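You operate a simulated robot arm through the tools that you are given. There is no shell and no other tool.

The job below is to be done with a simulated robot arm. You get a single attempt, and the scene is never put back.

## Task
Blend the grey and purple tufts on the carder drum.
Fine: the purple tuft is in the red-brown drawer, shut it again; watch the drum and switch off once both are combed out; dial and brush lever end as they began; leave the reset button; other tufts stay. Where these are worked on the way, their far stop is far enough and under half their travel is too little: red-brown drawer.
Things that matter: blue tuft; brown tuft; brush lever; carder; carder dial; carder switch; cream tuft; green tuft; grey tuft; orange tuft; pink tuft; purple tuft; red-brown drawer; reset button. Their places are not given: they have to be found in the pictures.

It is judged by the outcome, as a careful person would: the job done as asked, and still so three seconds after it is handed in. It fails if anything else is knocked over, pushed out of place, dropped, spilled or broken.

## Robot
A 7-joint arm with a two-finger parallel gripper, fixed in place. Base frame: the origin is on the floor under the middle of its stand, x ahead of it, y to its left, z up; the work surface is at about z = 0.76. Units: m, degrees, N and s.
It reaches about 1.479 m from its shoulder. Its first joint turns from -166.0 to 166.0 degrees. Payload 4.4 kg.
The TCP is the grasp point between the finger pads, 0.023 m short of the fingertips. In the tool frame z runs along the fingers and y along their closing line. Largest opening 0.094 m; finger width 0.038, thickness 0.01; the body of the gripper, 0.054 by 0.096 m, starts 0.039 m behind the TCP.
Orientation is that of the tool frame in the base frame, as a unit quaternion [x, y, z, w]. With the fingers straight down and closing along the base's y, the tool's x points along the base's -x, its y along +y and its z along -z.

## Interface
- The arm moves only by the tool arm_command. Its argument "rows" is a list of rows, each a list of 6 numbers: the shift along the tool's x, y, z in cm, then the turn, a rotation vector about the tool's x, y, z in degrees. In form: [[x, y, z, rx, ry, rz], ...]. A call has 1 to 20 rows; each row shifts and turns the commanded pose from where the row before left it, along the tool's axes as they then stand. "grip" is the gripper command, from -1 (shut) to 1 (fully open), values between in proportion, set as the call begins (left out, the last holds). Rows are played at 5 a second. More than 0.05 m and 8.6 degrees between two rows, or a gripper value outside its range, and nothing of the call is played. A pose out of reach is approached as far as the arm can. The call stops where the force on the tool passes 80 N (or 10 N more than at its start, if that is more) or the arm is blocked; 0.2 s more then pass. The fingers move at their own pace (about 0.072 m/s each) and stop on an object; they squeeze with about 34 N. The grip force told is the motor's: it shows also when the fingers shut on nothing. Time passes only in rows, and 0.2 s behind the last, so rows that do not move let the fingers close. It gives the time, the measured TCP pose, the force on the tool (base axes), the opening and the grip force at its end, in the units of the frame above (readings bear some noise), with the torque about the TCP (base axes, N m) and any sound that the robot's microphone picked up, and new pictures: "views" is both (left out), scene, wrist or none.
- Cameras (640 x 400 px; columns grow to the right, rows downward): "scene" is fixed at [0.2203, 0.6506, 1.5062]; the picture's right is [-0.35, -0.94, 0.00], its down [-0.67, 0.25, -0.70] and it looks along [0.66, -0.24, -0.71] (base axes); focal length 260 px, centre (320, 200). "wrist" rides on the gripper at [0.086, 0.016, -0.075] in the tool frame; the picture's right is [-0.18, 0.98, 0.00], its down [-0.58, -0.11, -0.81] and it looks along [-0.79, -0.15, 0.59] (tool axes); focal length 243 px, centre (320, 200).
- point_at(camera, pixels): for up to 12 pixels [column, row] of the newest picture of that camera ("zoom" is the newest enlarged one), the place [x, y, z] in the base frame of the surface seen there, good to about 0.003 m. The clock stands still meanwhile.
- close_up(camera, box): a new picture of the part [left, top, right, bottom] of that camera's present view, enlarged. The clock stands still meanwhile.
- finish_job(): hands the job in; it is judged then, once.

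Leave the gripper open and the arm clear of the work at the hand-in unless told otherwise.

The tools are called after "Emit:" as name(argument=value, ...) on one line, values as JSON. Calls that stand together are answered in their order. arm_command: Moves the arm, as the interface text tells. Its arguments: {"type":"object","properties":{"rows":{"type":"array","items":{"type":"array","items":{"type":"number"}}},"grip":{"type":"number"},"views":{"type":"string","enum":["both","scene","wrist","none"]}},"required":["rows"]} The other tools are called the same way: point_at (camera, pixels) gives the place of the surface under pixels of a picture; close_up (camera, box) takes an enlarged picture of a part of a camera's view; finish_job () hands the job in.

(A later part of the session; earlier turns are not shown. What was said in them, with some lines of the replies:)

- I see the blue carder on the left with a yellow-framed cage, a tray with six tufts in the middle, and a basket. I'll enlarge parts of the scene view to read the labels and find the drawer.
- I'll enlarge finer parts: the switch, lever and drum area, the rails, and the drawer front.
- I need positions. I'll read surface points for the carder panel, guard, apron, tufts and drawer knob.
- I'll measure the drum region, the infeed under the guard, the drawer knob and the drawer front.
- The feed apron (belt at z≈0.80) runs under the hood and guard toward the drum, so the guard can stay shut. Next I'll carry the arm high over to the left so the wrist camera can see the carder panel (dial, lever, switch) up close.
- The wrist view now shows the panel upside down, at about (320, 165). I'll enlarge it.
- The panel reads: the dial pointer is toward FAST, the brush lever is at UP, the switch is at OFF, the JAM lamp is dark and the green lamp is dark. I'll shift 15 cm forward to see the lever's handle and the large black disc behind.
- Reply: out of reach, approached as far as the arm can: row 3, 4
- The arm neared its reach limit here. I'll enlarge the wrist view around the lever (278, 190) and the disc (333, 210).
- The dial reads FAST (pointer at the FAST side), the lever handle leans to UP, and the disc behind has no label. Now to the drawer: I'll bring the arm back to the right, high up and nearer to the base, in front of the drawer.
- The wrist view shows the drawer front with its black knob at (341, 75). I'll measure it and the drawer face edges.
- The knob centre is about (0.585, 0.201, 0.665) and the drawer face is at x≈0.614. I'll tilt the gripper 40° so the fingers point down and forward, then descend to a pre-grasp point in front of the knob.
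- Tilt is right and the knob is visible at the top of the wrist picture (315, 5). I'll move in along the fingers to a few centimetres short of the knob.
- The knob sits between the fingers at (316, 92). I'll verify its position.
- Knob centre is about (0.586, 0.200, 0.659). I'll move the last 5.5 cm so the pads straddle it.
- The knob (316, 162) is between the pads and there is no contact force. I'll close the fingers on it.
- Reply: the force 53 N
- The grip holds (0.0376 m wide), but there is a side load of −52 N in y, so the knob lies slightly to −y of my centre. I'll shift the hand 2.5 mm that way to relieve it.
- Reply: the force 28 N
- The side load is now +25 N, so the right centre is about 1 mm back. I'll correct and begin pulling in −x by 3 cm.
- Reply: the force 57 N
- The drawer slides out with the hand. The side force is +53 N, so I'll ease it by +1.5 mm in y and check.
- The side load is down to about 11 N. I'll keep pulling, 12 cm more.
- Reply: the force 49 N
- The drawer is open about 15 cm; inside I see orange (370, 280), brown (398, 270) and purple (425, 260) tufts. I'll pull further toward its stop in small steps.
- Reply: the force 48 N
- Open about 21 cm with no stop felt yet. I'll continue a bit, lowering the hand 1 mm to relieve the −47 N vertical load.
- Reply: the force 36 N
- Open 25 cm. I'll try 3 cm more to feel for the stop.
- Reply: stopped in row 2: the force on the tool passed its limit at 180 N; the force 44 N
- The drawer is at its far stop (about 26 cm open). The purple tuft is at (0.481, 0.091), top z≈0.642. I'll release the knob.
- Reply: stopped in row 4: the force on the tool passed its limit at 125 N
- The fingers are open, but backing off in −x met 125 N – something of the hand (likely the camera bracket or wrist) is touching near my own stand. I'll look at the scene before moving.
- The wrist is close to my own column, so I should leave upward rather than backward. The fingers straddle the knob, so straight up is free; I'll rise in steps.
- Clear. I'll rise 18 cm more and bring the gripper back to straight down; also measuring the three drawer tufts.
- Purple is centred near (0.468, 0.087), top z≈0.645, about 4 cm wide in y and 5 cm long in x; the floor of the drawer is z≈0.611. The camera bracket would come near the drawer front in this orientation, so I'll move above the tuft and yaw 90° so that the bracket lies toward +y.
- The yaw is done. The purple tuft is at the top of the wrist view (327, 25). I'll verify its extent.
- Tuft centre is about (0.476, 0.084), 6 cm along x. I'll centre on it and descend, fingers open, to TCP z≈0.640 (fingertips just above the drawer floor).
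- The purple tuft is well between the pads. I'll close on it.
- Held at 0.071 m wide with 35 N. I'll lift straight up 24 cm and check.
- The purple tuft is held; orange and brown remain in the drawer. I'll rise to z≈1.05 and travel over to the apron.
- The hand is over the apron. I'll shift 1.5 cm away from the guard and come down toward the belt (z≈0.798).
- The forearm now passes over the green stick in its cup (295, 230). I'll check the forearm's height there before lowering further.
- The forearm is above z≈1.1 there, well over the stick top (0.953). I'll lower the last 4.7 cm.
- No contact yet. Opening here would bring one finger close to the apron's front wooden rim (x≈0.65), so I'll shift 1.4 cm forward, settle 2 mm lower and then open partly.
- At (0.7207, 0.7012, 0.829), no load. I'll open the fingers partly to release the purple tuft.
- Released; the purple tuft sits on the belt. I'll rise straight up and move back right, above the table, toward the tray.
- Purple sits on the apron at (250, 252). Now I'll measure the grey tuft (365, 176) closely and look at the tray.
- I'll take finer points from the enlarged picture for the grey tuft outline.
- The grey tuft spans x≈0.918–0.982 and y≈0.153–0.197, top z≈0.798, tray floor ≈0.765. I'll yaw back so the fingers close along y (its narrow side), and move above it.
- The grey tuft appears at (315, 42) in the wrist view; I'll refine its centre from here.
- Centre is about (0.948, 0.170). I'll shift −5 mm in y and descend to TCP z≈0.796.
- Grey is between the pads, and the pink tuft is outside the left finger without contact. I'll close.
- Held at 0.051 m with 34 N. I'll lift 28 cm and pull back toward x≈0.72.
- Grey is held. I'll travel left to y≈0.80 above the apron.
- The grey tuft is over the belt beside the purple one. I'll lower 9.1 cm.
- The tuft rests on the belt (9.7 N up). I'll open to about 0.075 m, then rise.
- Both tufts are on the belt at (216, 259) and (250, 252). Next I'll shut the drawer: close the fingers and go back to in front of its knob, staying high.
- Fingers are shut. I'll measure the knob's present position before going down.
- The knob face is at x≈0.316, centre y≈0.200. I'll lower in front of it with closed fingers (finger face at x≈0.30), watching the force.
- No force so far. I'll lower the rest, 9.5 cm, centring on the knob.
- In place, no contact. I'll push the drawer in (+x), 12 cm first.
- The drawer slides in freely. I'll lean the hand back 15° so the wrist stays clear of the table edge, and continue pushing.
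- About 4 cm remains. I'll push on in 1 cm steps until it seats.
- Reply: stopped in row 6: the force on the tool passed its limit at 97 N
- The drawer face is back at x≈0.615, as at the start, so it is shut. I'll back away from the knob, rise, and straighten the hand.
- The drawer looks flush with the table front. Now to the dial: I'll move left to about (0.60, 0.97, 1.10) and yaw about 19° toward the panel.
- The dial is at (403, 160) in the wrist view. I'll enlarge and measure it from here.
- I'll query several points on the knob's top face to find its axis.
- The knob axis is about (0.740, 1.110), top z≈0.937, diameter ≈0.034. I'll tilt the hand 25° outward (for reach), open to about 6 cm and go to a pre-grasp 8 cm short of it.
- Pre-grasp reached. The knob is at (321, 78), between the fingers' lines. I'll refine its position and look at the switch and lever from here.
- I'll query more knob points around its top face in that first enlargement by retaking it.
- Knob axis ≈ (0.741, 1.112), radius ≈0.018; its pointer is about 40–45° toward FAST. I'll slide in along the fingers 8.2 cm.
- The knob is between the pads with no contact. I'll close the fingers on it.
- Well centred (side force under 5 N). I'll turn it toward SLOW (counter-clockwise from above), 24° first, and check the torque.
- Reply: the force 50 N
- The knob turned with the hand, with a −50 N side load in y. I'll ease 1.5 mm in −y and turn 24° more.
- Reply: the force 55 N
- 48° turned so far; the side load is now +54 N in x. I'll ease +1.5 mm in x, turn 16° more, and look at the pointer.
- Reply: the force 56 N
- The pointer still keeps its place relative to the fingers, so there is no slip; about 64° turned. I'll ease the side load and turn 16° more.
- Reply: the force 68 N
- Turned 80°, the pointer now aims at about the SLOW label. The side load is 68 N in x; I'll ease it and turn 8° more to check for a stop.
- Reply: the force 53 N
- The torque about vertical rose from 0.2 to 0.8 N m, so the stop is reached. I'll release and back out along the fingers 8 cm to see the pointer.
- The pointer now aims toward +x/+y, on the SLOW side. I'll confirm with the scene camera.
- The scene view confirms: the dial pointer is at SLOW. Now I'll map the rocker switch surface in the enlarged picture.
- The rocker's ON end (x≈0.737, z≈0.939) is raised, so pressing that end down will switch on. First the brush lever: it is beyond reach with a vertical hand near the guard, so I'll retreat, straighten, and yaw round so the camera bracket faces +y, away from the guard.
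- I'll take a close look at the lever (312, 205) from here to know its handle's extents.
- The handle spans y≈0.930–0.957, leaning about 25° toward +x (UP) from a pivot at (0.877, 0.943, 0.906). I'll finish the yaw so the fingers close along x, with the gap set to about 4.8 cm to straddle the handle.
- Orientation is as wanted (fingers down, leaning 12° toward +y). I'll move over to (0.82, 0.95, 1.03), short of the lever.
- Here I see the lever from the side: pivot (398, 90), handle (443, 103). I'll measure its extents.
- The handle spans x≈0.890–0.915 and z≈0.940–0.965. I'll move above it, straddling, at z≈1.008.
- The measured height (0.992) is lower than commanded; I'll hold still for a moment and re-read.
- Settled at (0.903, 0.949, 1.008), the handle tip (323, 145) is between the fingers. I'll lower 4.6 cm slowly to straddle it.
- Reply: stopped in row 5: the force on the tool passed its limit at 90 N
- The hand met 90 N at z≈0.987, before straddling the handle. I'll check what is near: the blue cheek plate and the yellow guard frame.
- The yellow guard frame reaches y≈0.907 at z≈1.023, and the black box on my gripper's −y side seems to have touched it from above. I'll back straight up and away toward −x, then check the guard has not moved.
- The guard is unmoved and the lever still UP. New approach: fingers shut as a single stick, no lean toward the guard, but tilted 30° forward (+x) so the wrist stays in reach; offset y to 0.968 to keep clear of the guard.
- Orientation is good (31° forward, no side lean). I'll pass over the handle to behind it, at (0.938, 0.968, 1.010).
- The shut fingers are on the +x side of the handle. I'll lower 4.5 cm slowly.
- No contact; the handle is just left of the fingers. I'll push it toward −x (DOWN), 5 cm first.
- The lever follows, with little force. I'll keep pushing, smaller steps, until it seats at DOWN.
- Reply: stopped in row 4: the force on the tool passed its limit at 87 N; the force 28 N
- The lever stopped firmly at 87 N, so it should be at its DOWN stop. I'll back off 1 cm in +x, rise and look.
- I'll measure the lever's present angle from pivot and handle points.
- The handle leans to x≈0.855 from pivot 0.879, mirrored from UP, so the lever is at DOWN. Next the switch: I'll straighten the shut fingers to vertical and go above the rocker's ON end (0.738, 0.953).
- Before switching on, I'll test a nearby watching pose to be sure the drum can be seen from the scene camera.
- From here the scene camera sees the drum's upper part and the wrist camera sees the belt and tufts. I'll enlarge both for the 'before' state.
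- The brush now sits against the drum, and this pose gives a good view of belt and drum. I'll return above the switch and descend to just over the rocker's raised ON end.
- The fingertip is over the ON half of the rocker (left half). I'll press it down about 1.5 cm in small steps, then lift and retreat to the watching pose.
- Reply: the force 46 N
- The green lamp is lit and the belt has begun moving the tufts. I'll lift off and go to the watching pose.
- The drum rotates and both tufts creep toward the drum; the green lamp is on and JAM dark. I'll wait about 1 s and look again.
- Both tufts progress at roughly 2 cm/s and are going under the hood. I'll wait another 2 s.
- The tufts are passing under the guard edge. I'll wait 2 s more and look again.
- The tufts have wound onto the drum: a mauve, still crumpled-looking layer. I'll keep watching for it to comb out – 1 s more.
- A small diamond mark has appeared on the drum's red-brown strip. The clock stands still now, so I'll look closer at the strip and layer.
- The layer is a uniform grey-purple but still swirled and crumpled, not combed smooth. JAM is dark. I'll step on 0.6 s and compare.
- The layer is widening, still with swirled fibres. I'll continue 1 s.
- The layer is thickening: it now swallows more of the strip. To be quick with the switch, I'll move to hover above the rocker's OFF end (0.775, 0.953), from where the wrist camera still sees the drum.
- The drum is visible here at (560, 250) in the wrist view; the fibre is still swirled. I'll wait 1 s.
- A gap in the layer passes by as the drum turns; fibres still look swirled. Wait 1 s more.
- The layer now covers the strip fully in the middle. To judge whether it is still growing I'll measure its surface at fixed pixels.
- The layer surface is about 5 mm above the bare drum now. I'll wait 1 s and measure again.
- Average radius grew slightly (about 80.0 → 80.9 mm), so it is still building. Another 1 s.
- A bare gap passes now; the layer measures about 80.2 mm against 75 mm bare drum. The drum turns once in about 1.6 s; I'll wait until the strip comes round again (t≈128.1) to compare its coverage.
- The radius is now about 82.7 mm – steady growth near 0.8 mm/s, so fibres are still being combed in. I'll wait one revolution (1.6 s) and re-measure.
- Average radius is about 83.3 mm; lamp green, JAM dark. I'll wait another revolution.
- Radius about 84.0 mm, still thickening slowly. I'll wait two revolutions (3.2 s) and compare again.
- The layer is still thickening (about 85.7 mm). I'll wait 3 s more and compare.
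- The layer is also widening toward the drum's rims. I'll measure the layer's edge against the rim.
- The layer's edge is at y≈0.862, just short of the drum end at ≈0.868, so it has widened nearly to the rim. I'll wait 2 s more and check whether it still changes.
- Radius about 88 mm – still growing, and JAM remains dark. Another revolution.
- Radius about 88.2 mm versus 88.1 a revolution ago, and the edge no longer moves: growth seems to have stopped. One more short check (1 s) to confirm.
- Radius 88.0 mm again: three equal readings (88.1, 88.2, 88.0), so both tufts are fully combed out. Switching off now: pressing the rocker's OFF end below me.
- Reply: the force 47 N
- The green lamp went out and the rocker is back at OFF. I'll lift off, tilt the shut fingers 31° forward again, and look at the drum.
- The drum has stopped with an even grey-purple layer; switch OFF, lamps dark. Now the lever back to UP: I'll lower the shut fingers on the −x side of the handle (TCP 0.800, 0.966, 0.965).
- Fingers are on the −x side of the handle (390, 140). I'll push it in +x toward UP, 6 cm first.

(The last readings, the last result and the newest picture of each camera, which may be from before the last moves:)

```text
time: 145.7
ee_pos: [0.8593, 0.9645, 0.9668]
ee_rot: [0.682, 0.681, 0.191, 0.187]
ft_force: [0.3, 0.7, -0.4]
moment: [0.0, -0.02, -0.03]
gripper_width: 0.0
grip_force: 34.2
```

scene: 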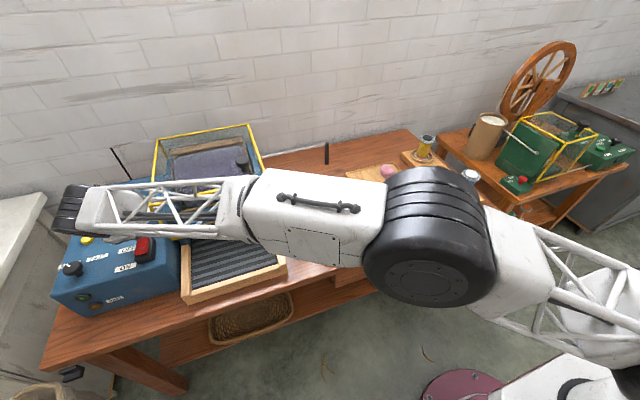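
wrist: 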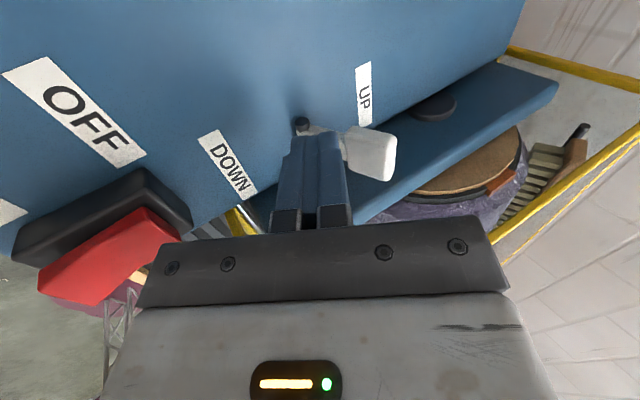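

The lever has swung over toward UP. I'll continue gently until it seats.

Emit:
arm_command(rows=[[0, 0.43, 0.2565, 0, 0, 0], [0, 0.43, 0.2565, 0, 0, 0], [0, 0.43, 0.2565, 0, 0, 0], [0, 0.43, 0.2565, 0, 0, 0]], views="wrist")

```text
time: 146.7
ee_pos: [0.8782, 0.9656, 0.966]
ee_rot: [0.681, 0.681, 0.189, 0.189]
ft_force: [-45.4, -28.8, 6.2]
moment: [-0.49, 0.56, -1.05]
gripper_width: 0.0001
grip_force: 33.9
```

wrist: 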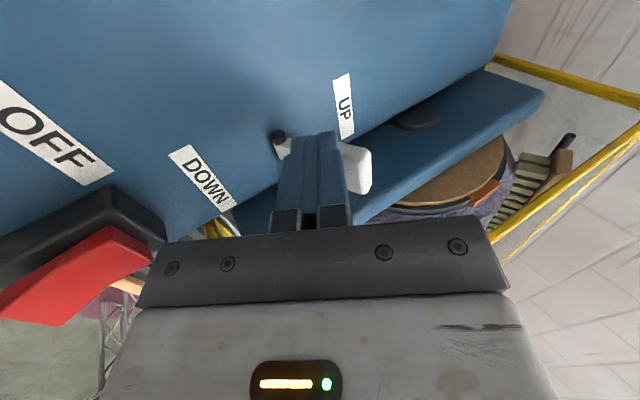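

45 N reaction at TCP x=0.878: the lever is at its UP stop. I'll back off in −x and rise, then check it.

Emit:
arm_command(rows=[[0, -0.86, -0.513, 0, 0, 0], [0, -1.72, -1.03, 0, 0, 0], [0, -1.72, -1.03, 0, 0, 0], [0, 1.03, -1.72, 0, 0, 0], [0, 1.03, -1.72, 0, 0, 0], [0, 1.03, -1.72, 0, 0, 0], [0, 1.03, -1.72, 0, 0, 0], [0, 0, 0, 0, 0, 0]])

Emit:
close_up(camera="wrist", box=[280, 20, 440, 140])

```text
time: 148.5
ee_pos: [0.8293, 0.9647, 1.0473]
ee_rot: [0.682, 0.681, 0.19, 0.187]
ft_force: [0.2, 0.3, -0.2]
moment: [-0.02, 0.0, 0.0]
gripper_width: 0.0
grip_force: 34.0
```

scene: 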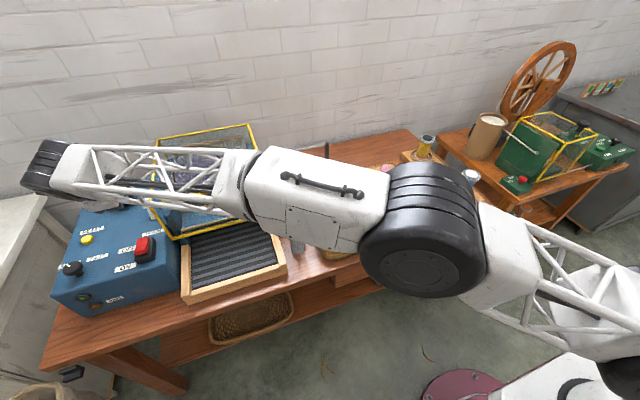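
wrist: 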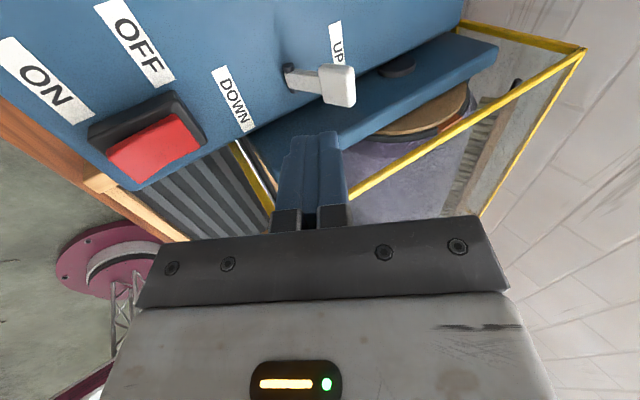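

```text
3.33 times, centred on (360, 80) of wrist
```

zoom: 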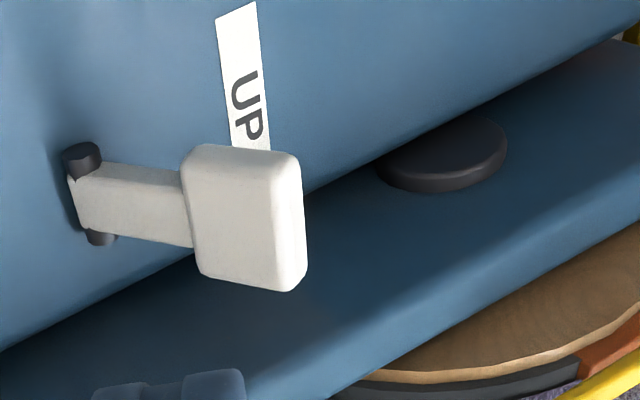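

The handle again leans to UP. I'll verify with points.

Emit:
point_at(camera="wrist", pixels=[[338, 85], [332, 90], [345, 75], [330, 75], [310, 78], [290, 75], [352, 85]])

```text
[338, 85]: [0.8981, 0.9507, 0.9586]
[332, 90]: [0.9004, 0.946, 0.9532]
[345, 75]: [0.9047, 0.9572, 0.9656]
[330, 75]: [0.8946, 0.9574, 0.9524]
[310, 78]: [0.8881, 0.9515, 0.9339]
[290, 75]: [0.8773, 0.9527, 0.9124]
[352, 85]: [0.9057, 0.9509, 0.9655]
```

The lever handle matches its original UP position. Now the dial back to FAST: I'll straighten, retreat to (0.60, 0.93, 1.11), and yaw round to the dial-gripping direction.

Emit:
arm_command(rows=[[0, 0, 0, 7.75, 0, 0], [0, 0, 0, 7.75, 0, 0], [0, 0, 0, 7.75, 0, 0], [0, 0, 0, 7.75, 0, 0], [-0.7, -4.58, -1.2, 0, 0, 0], [-0.7, -4.58, -1.2, 0, 0, 0], [-0.7, -4.58, -1.2, 0, 0, 0], [-0.7, -4.58, -1.2, 0, 0, 0], [-0.7, -4.58, -1.2, 0, 0, 0], [0, 0, 0, 0, 0, -8.2], [0, 0, 0, 0, 0, -8.2], [0, 0, 0, 0, 0, -8.2], [0, 0, 0, 0, 0, -8.2], [0, 0, 0, 0, 0, -8.2], [0, 0, 0, 0, 0, -8.2], [0, 0, 0, 0, 0, -8.2], [0, 0, 0, 0, 0, -8.2], [0, 0, 0, 0, 0, -8.2], [0, 0, 0, 0, 0, -8.2], [0, 0, 0, 0, 0, -8.2]], grip=0.28, views="wrist")

```text
time: 152.7
ee_pos: [0.6004, 0.93, 1.1072]
ee_rot: [-0.002, 1.0, 0.002, -0.001]
ft_force: [-0.3, -0.5, -0.2]
moment: [0.01, 0.01, 0.01]
gripper_width: 0.0601
grip_force: 0.0
```

wrist: 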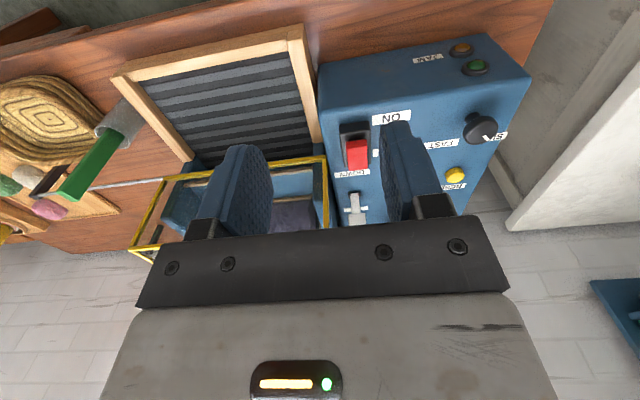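

Halfway round. I'll finish the yaw (to about az 100°) and tilt 25° outward.

Emit:
arm_command(rows=[[0, 0, 0, 0, 0, -8.33], [0, 0, 0, 0, 0, -8.33], [0, 0, 0, 0, 0, -8.33], [0, 0, 0, 0, 0, -8.33], [0, 0, 0, 0, 0, -8.33], [0, 0, 0, 0, 0, -8.33], [0, 0, 0, 0, 0, -8.33], [0, 0, 0, 0, 0, -8.33], [0, 0, 0, 0, 0, -8.33], [0, 0, 0, 0, 0, -8.33], [0, 0, 0, 0, 0, -8.33], [0, 0, 0, 0, 0, -8.33], [0, 0, 0, 0, -6.25, 0], [0, 0, 0, 0, -6.25, 0], [0, 0, 0, 0, -6.25, 0], [0, 0, 0, 0, -6.25, 0]], views="wrist")

```text
time: 156.1
ee_pos: [0.6003, 0.9299, 1.1053]
ee_rot: [0.75, -0.625, -0.167, -0.139]
ft_force: [-0.3, -0.6, -0.3]
moment: [-0.01, -0.01, 0.0]
gripper_width: 0.0599
grip_force: 0.2
```

wrist: 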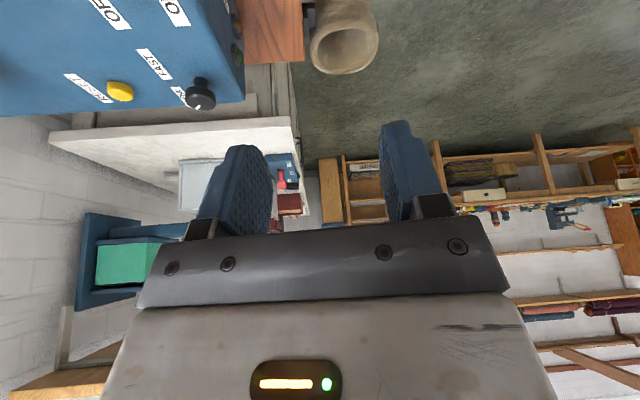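

Orientation set. The dial is at (200, 95). I'll move to the pre-grasp point near (0.750, 1.077, 1.008).

Emit:
arm_command(rows=[[-1.31, -3.46, 2.81, 0, 0, 0], [-1.31, -3.46, 2.81, 0, 0, 0], [-1.31, -3.46, 2.81, 0, 0, 0], [-1.31, -3.46, 2.81, 0, 0, 0], [-1.31, -3.46, 2.81, 0, 0, 0]])

Emit:
close_up(camera="wrist", box=[250, 20, 390, 150])

Emit:
point_at(camera="zoom", pixels=[[315, 215], [235, 215], [395, 205], [315, 150], [315, 270], [280, 260], [290, 250], [320, 90], [250, 170], [380, 165]])

```text
time: 157.3
ee_pos: [0.7504, 1.0778, 0.9946]
ee_rot: [0.748, -0.628, -0.166, -0.135]
ft_force: [-0.3, 0.3, -6.0]
moment: [0.18, 0.09, 0.04]
gripper_width: 0.0604
grip_force: 0.1
```

scene: 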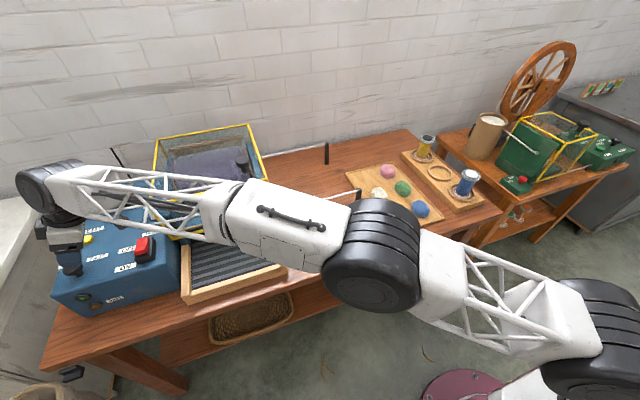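
wrist: 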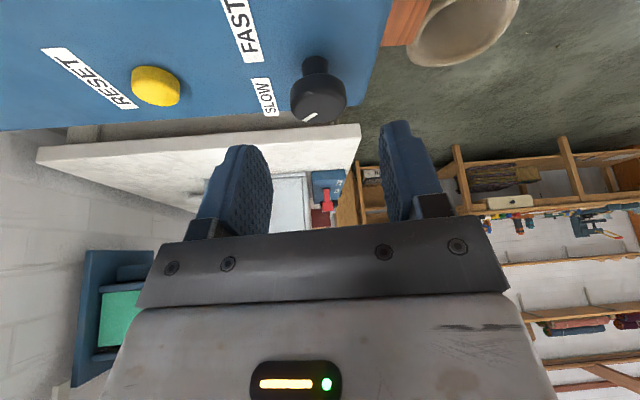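

```text
3.08 times, centred on (320, 85) of wrist
```

zoom: 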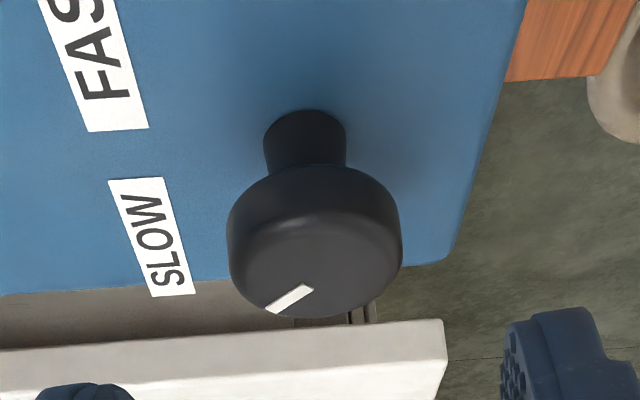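

```text
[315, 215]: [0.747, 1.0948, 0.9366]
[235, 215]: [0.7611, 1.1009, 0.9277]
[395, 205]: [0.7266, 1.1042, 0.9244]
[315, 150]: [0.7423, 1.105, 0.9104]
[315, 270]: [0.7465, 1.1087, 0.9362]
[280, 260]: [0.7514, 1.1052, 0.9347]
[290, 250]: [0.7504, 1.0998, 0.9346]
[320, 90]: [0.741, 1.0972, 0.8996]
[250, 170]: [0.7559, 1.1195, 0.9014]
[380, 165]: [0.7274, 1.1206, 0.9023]
```

The knob's sides at x≈0.7266 and 0.761 give a centre x≈0.744. I'll let the arm settle, then slide in along the fingers.

Emit:
arm_command(rows=[[0, 0, 0, 0, 0, 0], [0, 0, 2, 0, 0, 0], [0, 0, 2, 0, 0, 0], [0, 0, 2, 0, 0, 0]], views="wrist")

```text
time: 158.3
ee_pos: [0.7457, 1.1042, 0.9529]
ee_rot: [0.748, -0.627, -0.167, -0.141]
ft_force: [0.6, 0.7, 0.2]
moment: [-0.01, -0.03, -0.02]
gripper_width: 0.0602
grip_force: 0.0
```

wrist: 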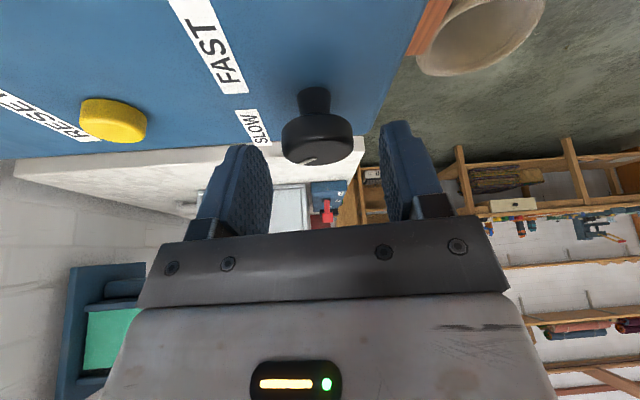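

Knob well between the pads. The last 2 cm in, then close.

Emit:
arm_command(rows=[[0.1, 0, 1.0, 0, 0, 0], [0.1, 0, 0.95, 0, 0, 0], [0, 0, 0, 0, 0, 0]], views="none")

Emit:
arm_command(rows=[[0, 0, 0, 0, 0, 0], [0, 0, 0, 0, 0, 0], [0, 0, 0, 0, 0, 0]], grip=-1, views="wrist")

```text
time: 159.1
ee_pos: [0.7428, 1.1097, 0.9343]
ee_rot: [0.748, -0.627, -0.167, -0.14]
ft_force: [-0.3, 0.3, -0.1]
moment: [0.02, 0.0, -0.01]
gripper_width: 0.0603
grip_force: 0.1
```

```text
time: 159.9
ee_pos: [0.7446, 1.1077, 0.9345]
ee_rot: [0.748, -0.627, -0.166, -0.141]
ft_force: [23.1, 4.1, -0.8]
moment: [0.2, -0.3, -0.02]
gripper_width: 0.0374
grip_force: 45.1
```

wrist: 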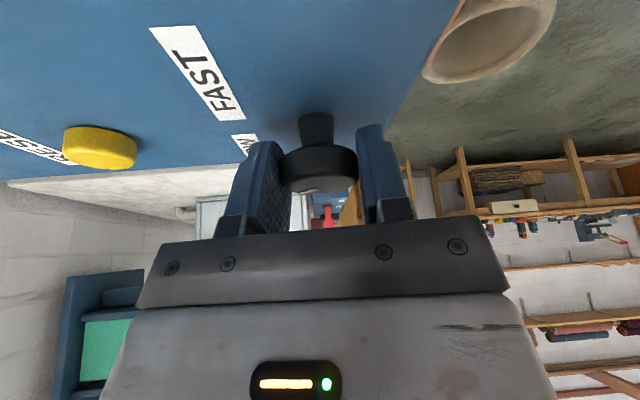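

Gripped with a 23 N side load. I'll ease +0.7 mm in x and turn clockwise (toward FAST) 24°.

Emit:
arm_command(rows=[[0.011, -0.07, 0, 0, 0, 0], [0, 0, 0, 3.38, 0, 7.25], [0, 0, 0, 3.38, 0, 7.25], [0, 0, 0, 3.38, 0, 7.25]], views="none")

```text
time: 160.9
ee_pos: [0.7447, 1.1089, 0.9337]
ee_rot: [-0.601, 0.769, 0.135, 0.17]
ft_force: [-14.6, -26.5, 0.3]
moment: [-0.66, 0.07, 0.02]
gripper_width: 0.0376
grip_force: 45.1
```

Turning well (24° done). I'll ease the small side load and turn 24° more.

Emit:
arm_command(rows=[[0.07, 0.01, -0.03, 0, 0, 0], [0, 0, 0, 3.38, 0, 7.25], [0, 0, 0, 3.38, 0, 7.25], [0, 0, 0, 3.38, 0, 7.25]], views="wrist")

```text
time: 161.9
ee_pos: [0.7435, 1.1096, 0.9342]
ee_rot: [-0.428, 0.877, 0.097, 0.195]
ft_force: [-17.6, 6.4, -5.1]
moment: [0.19, -0.05, 0.02]
gripper_width: 0.0376
grip_force: 45.8
```

wrist: 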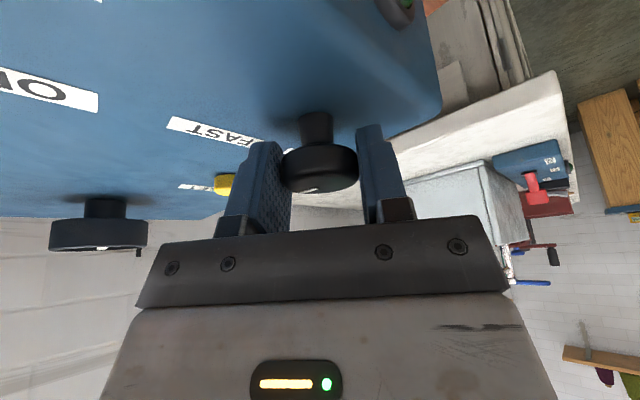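

48° turned. Another 24°.

Emit:
arm_command(rows=[[0, 0, 0, 3.38, 0, 7.25], [0, 0, 0, 3.38, 0, 7.25], [0, 0, 0, 3.38, 0, 7.25]], views="wrist")

Emit:
close_up(camera="wrist", box=[270, 100, 370, 210])

```text
time: 162.7
ee_pos: [0.7423, 1.1115, 0.9343]
ee_rot: [-0.237, 0.947, 0.056, 0.211]
ft_force: [-23.8, 44.7, -9.1]
moment: [0.5, 0.48, 0.11]
gripper_width: 0.0373
grip_force: 45.2
```

wrist: 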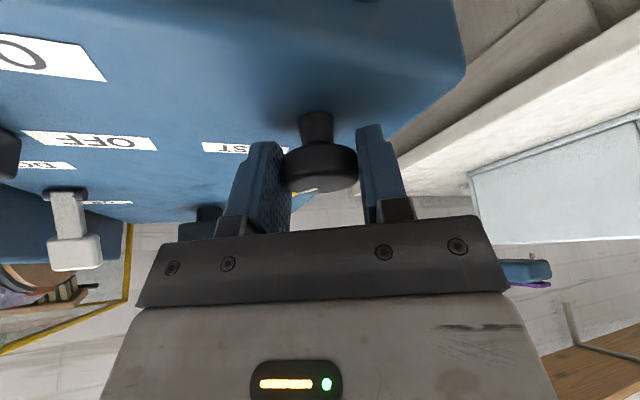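

```text
3.64 times, centred on (320, 155) of wrist
```

zoom: 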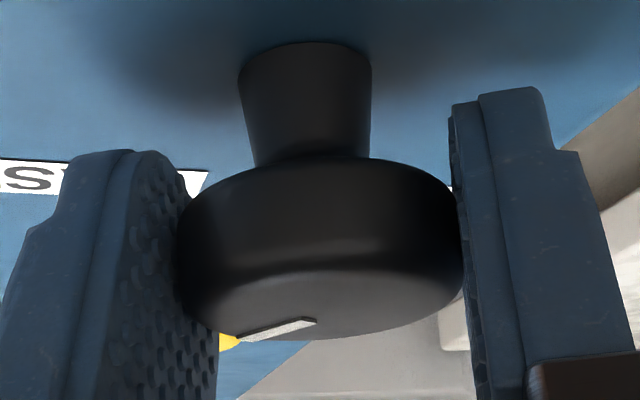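

72° turned. I'll ease the y load and turn 8° at a time to feel for the FAST stop.

Emit:
arm_command(rows=[[0, 0.11, 0, 0, 0, 0], [0, 0, 0, 3.38, 0, 7.25]], views="none")

```text
time: 163.3
ee_pos: [0.7426, 1.1126, 0.9348]
ee_rot: [-0.17, 0.961, 0.04, 0.213]
ft_force: [-25.9, 55.2, -6.9]
moment: [0.31, 1.05, 0.15]
gripper_width: 0.0376
grip_force: 44.8
```

Emit:
arm_command(rows=[[0.0, 0.12, 0, 0, 0, 0], [0, 0, 0, 2.1, 0, 4.5], [0, 0, 0, 1.7, 0, 3.6]], views="wrist")

Emit:
close_up(camera="wrist", box=[270, 100, 370, 210])

```text
time: 164.1
ee_pos: [0.743, 1.1108, 0.9344]
ee_rot: [-0.094, 0.972, 0.022, 0.215]
ft_force: [-34.9, 43.1, -5.2]
moment: [0.56, 0.27, 0.99]
gripper_width: 0.0374
grip_force: 45.3
```

wrist: 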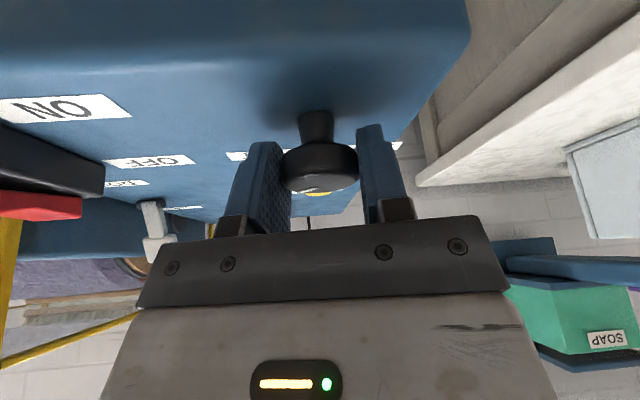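

```text
3.64 times, centred on (320, 155) of wrist
```

zoom: 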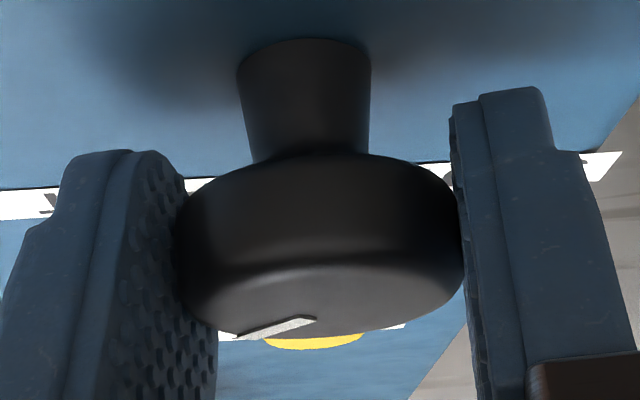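

The torque rose to 1.0 N m: the FAST stop is reached. I'll release and back out along the fingers, then read the pointer.

Emit:
arm_command(rows=[[0, 0, 0, 0, 0, 0], [0, 0, 0, 0, 0, 0], [0, 0, -2, 0, 0, 0], [0, 0, -3, 0, 0, 0], [0, 0, -4, 0, 0, 0], [0, 0, 0, 0, 0, 0]], grip=0.28)

Emit:
close_up(camera="wrist", box=[250, 20, 390, 150])

Emit:
close_up(camera="scene", box=[50, 240, 130, 310])

```text
time: 165.5
ee_pos: [0.707, 1.103, 1.0165]
ee_rot: [-0.095, 0.972, 0.022, 0.215]
ft_force: [-0.8, 0.5, 0.4]
moment: [0.01, 0.01, -0.03]
gripper_width: 0.0605
grip_force: 0.0
```

scene: 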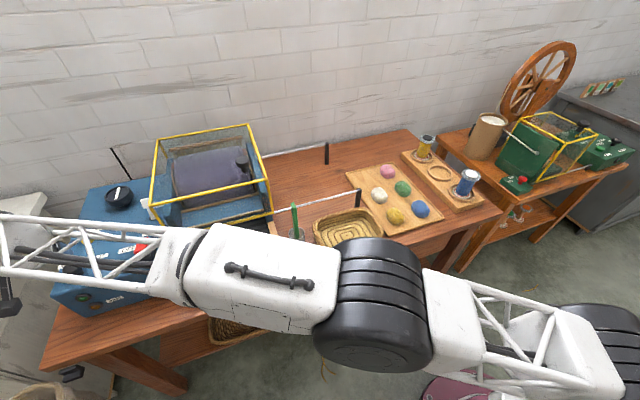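
wrist: 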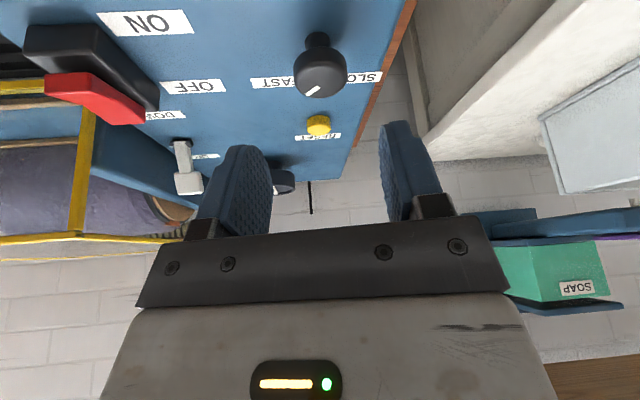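

```text
3.08 times, centred on (320, 85) of wrist
```

zoom: 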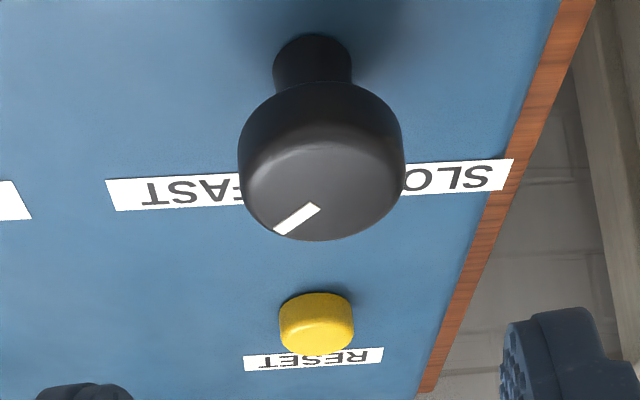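

```text
5.71 times, centred on (90, 275) of scene
```

zoom: 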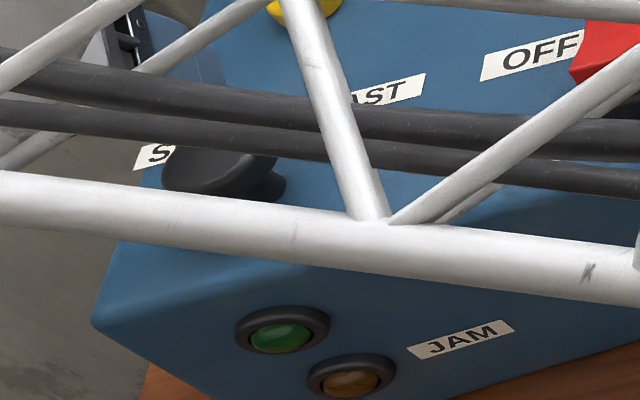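

The dial points to FAST as at the start. I'll now retreat: up and inward, straighten, open fully.

Emit:
arm_command(rows=[[1.82, -2.48, -3.05, 0, 0, 0], [1.82, -2.48, -3.05, 0, 0, 0], [1.82, -2.48, -3.05, 0, 0, 0], [1.82, -2.48, -3.05, 0, 0, 0], [1.82, -2.48, -3.05, 0, 0, 0], [0, 0, 0, 0, 6.2, 0], [0, 0, 0, 0, 6.2, 0], [0, 0, 0, 0, 6.2, 0], [0, 0, 0, 0, 6.2, 0], [0, 0, 0, 0, 0, 5.6], [0, 0, 0, 0, 0, 5.6]], grip=1, views="none")

Emit:
arm_command(rows=[[-0.155, -4.49, -0.717, 0, 0, 0], [-0.155, -4.49, -0.717, 0, 0, 0], [-0.155, -4.49, -0.717, 0, 0, 0], [-0.155, -4.49, -0.717, 0, 0, 0], [-0.155, -4.49, -0.717, 0, 0, 0], [-0.155, -4.49, -0.717, 0, 0, 0], [-0.155, -4.49, -0.717, 0, 0, 0], [-0.155, -4.49, -0.717, 0, 0, 0], [-0.155, -4.49, -0.717, 0, 0, 0], [-0.155, -4.49, -0.717, 0, 0, 0], [-0.155, -4.49, -0.717, 0, 0, 0], [-0.155, -4.49, -0.717, 0, 0, 0], [-0.155, -4.49, -0.717, 0, 0, 0], [-0.155, -4.49, -0.717, 0, 0, 0], [-0.155, -4.49, -0.717, 0, 0, 0], [-0.155, -4.49, -0.717, 0, 0, 0], [-0.155, -4.49, -0.717, 0, 0, 0], [-0.155, -4.49, -0.717, 0, 0, 0]])

```text
time: 167.9
ee_pos: [0.5862, 0.9527, 1.1156]
ee_rot: [0.001, 1.0, 0.001, 0.001]
ft_force: [1.6, 0.5, -0.7]
moment: [0.0, 0.01, 0.01]
gripper_width: 0.0941
grip_force: 0.0
```

```text
time: 171.7
ee_pos: [0.6145, 0.1429, 1.2416]
ee_rot: [-0.001, 1.0, 0.002, 0.001]
ft_force: [0.2, 0.7, -0.3]
moment: [0.02, -0.01, -0.01]
gripper_width: 0.094
grip_force: 0.1
```

scene: 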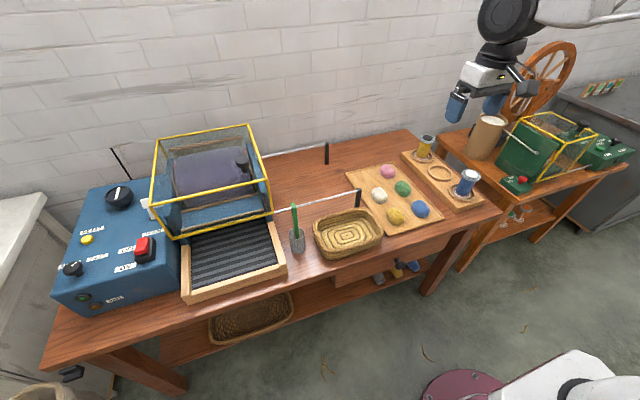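
wrist: 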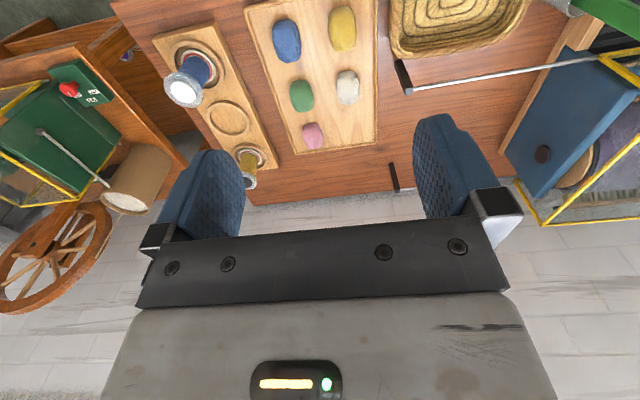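

Everything is back to an open view. I'll do a final check of the panel, drum, tray and drawer front.

Emit:
close_up(camera="scene", box=[40, 170, 190, 320])

Emit:
close_up(camera="scene", box=[140, 115, 290, 300])

Emit:
close_up(camera="scene", box=[300, 150, 460, 300])

Emit:
point_at(camera="scene", pixels=[[345, 275], [375, 262], [430, 245], [400, 266], [147, 203], [271, 212], [174, 238]])

```text
2.67 times, centred on (115, 245) of scene
```

zoom: 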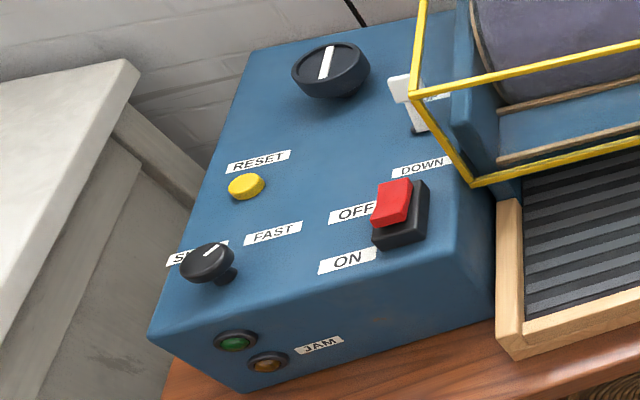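

```text
2.16 times, centred on (215, 208) of scene
```

zoom: 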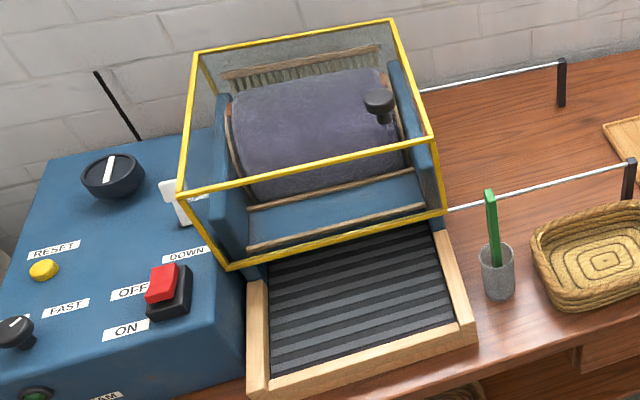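

```text
2.67 times, centred on (380, 225) of scene
```

zoom: 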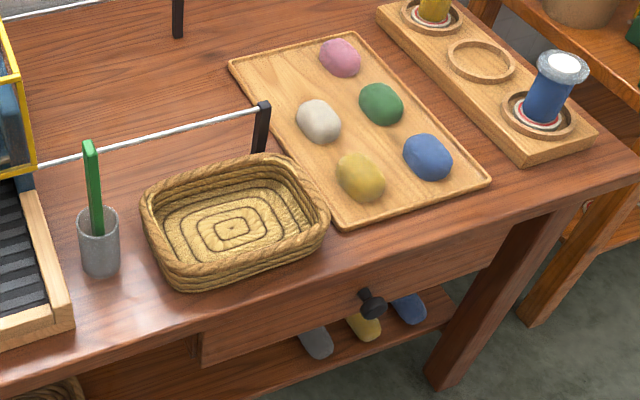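

```text
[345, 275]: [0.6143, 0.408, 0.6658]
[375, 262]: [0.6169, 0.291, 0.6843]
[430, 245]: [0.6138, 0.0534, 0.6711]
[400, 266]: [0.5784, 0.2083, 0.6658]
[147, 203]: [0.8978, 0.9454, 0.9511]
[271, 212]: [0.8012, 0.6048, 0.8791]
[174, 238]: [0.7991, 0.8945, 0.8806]
```

All checks agree with the start: the drawer is shut (knob at x≈0.578), the lever is UP, the dial is at FAST and the switch is OFF with the lamps dark. The guard is in place, and pink, cream, green, gold and blue are untouched on the tray. The drum carries the blended grey-purple layer. The gripper is open and the arm is clear, so I'm handing in.

Emit:
finish_job()

```text
The job is handed in.
```

The grey and purple tufts are blended: the carder drum now carries one even grey-purple layer. The job is handed in; I haven't seen the verdict.

- **Carding:** I ran it with the dial on SLOW and the brush lever DOWN. I switched off once the layer had stopped thickening over three readings in a row. The JAM lamp stayed dark and I did not touch the reset button.
- **Restored:** The dial is back at FAST, the brush lever is UP and the switch is OFF.
- **Drawer:** I opened the red-brown drawer about 26 cm to take the purple tuft, then pushed it shut. Its front reads the same position as at the start.
- **Other tufts:** Pink, cream, green, gold and blue look untouched on the tray. The orange and brown tufts were still in the drawer when I last saw inside it.

Two contacts were rougher than intended:

- **Drawer end of travel:** The pull ended with a force spike of about 180 N. My wrist was also close to my own stand then, so I can't be sure the drawer itself had reached its stop.
- **Guard frame:** The gripper touched the yellow guard from above on my first try at the lever. The guard had not moved when I measured it afterwards.
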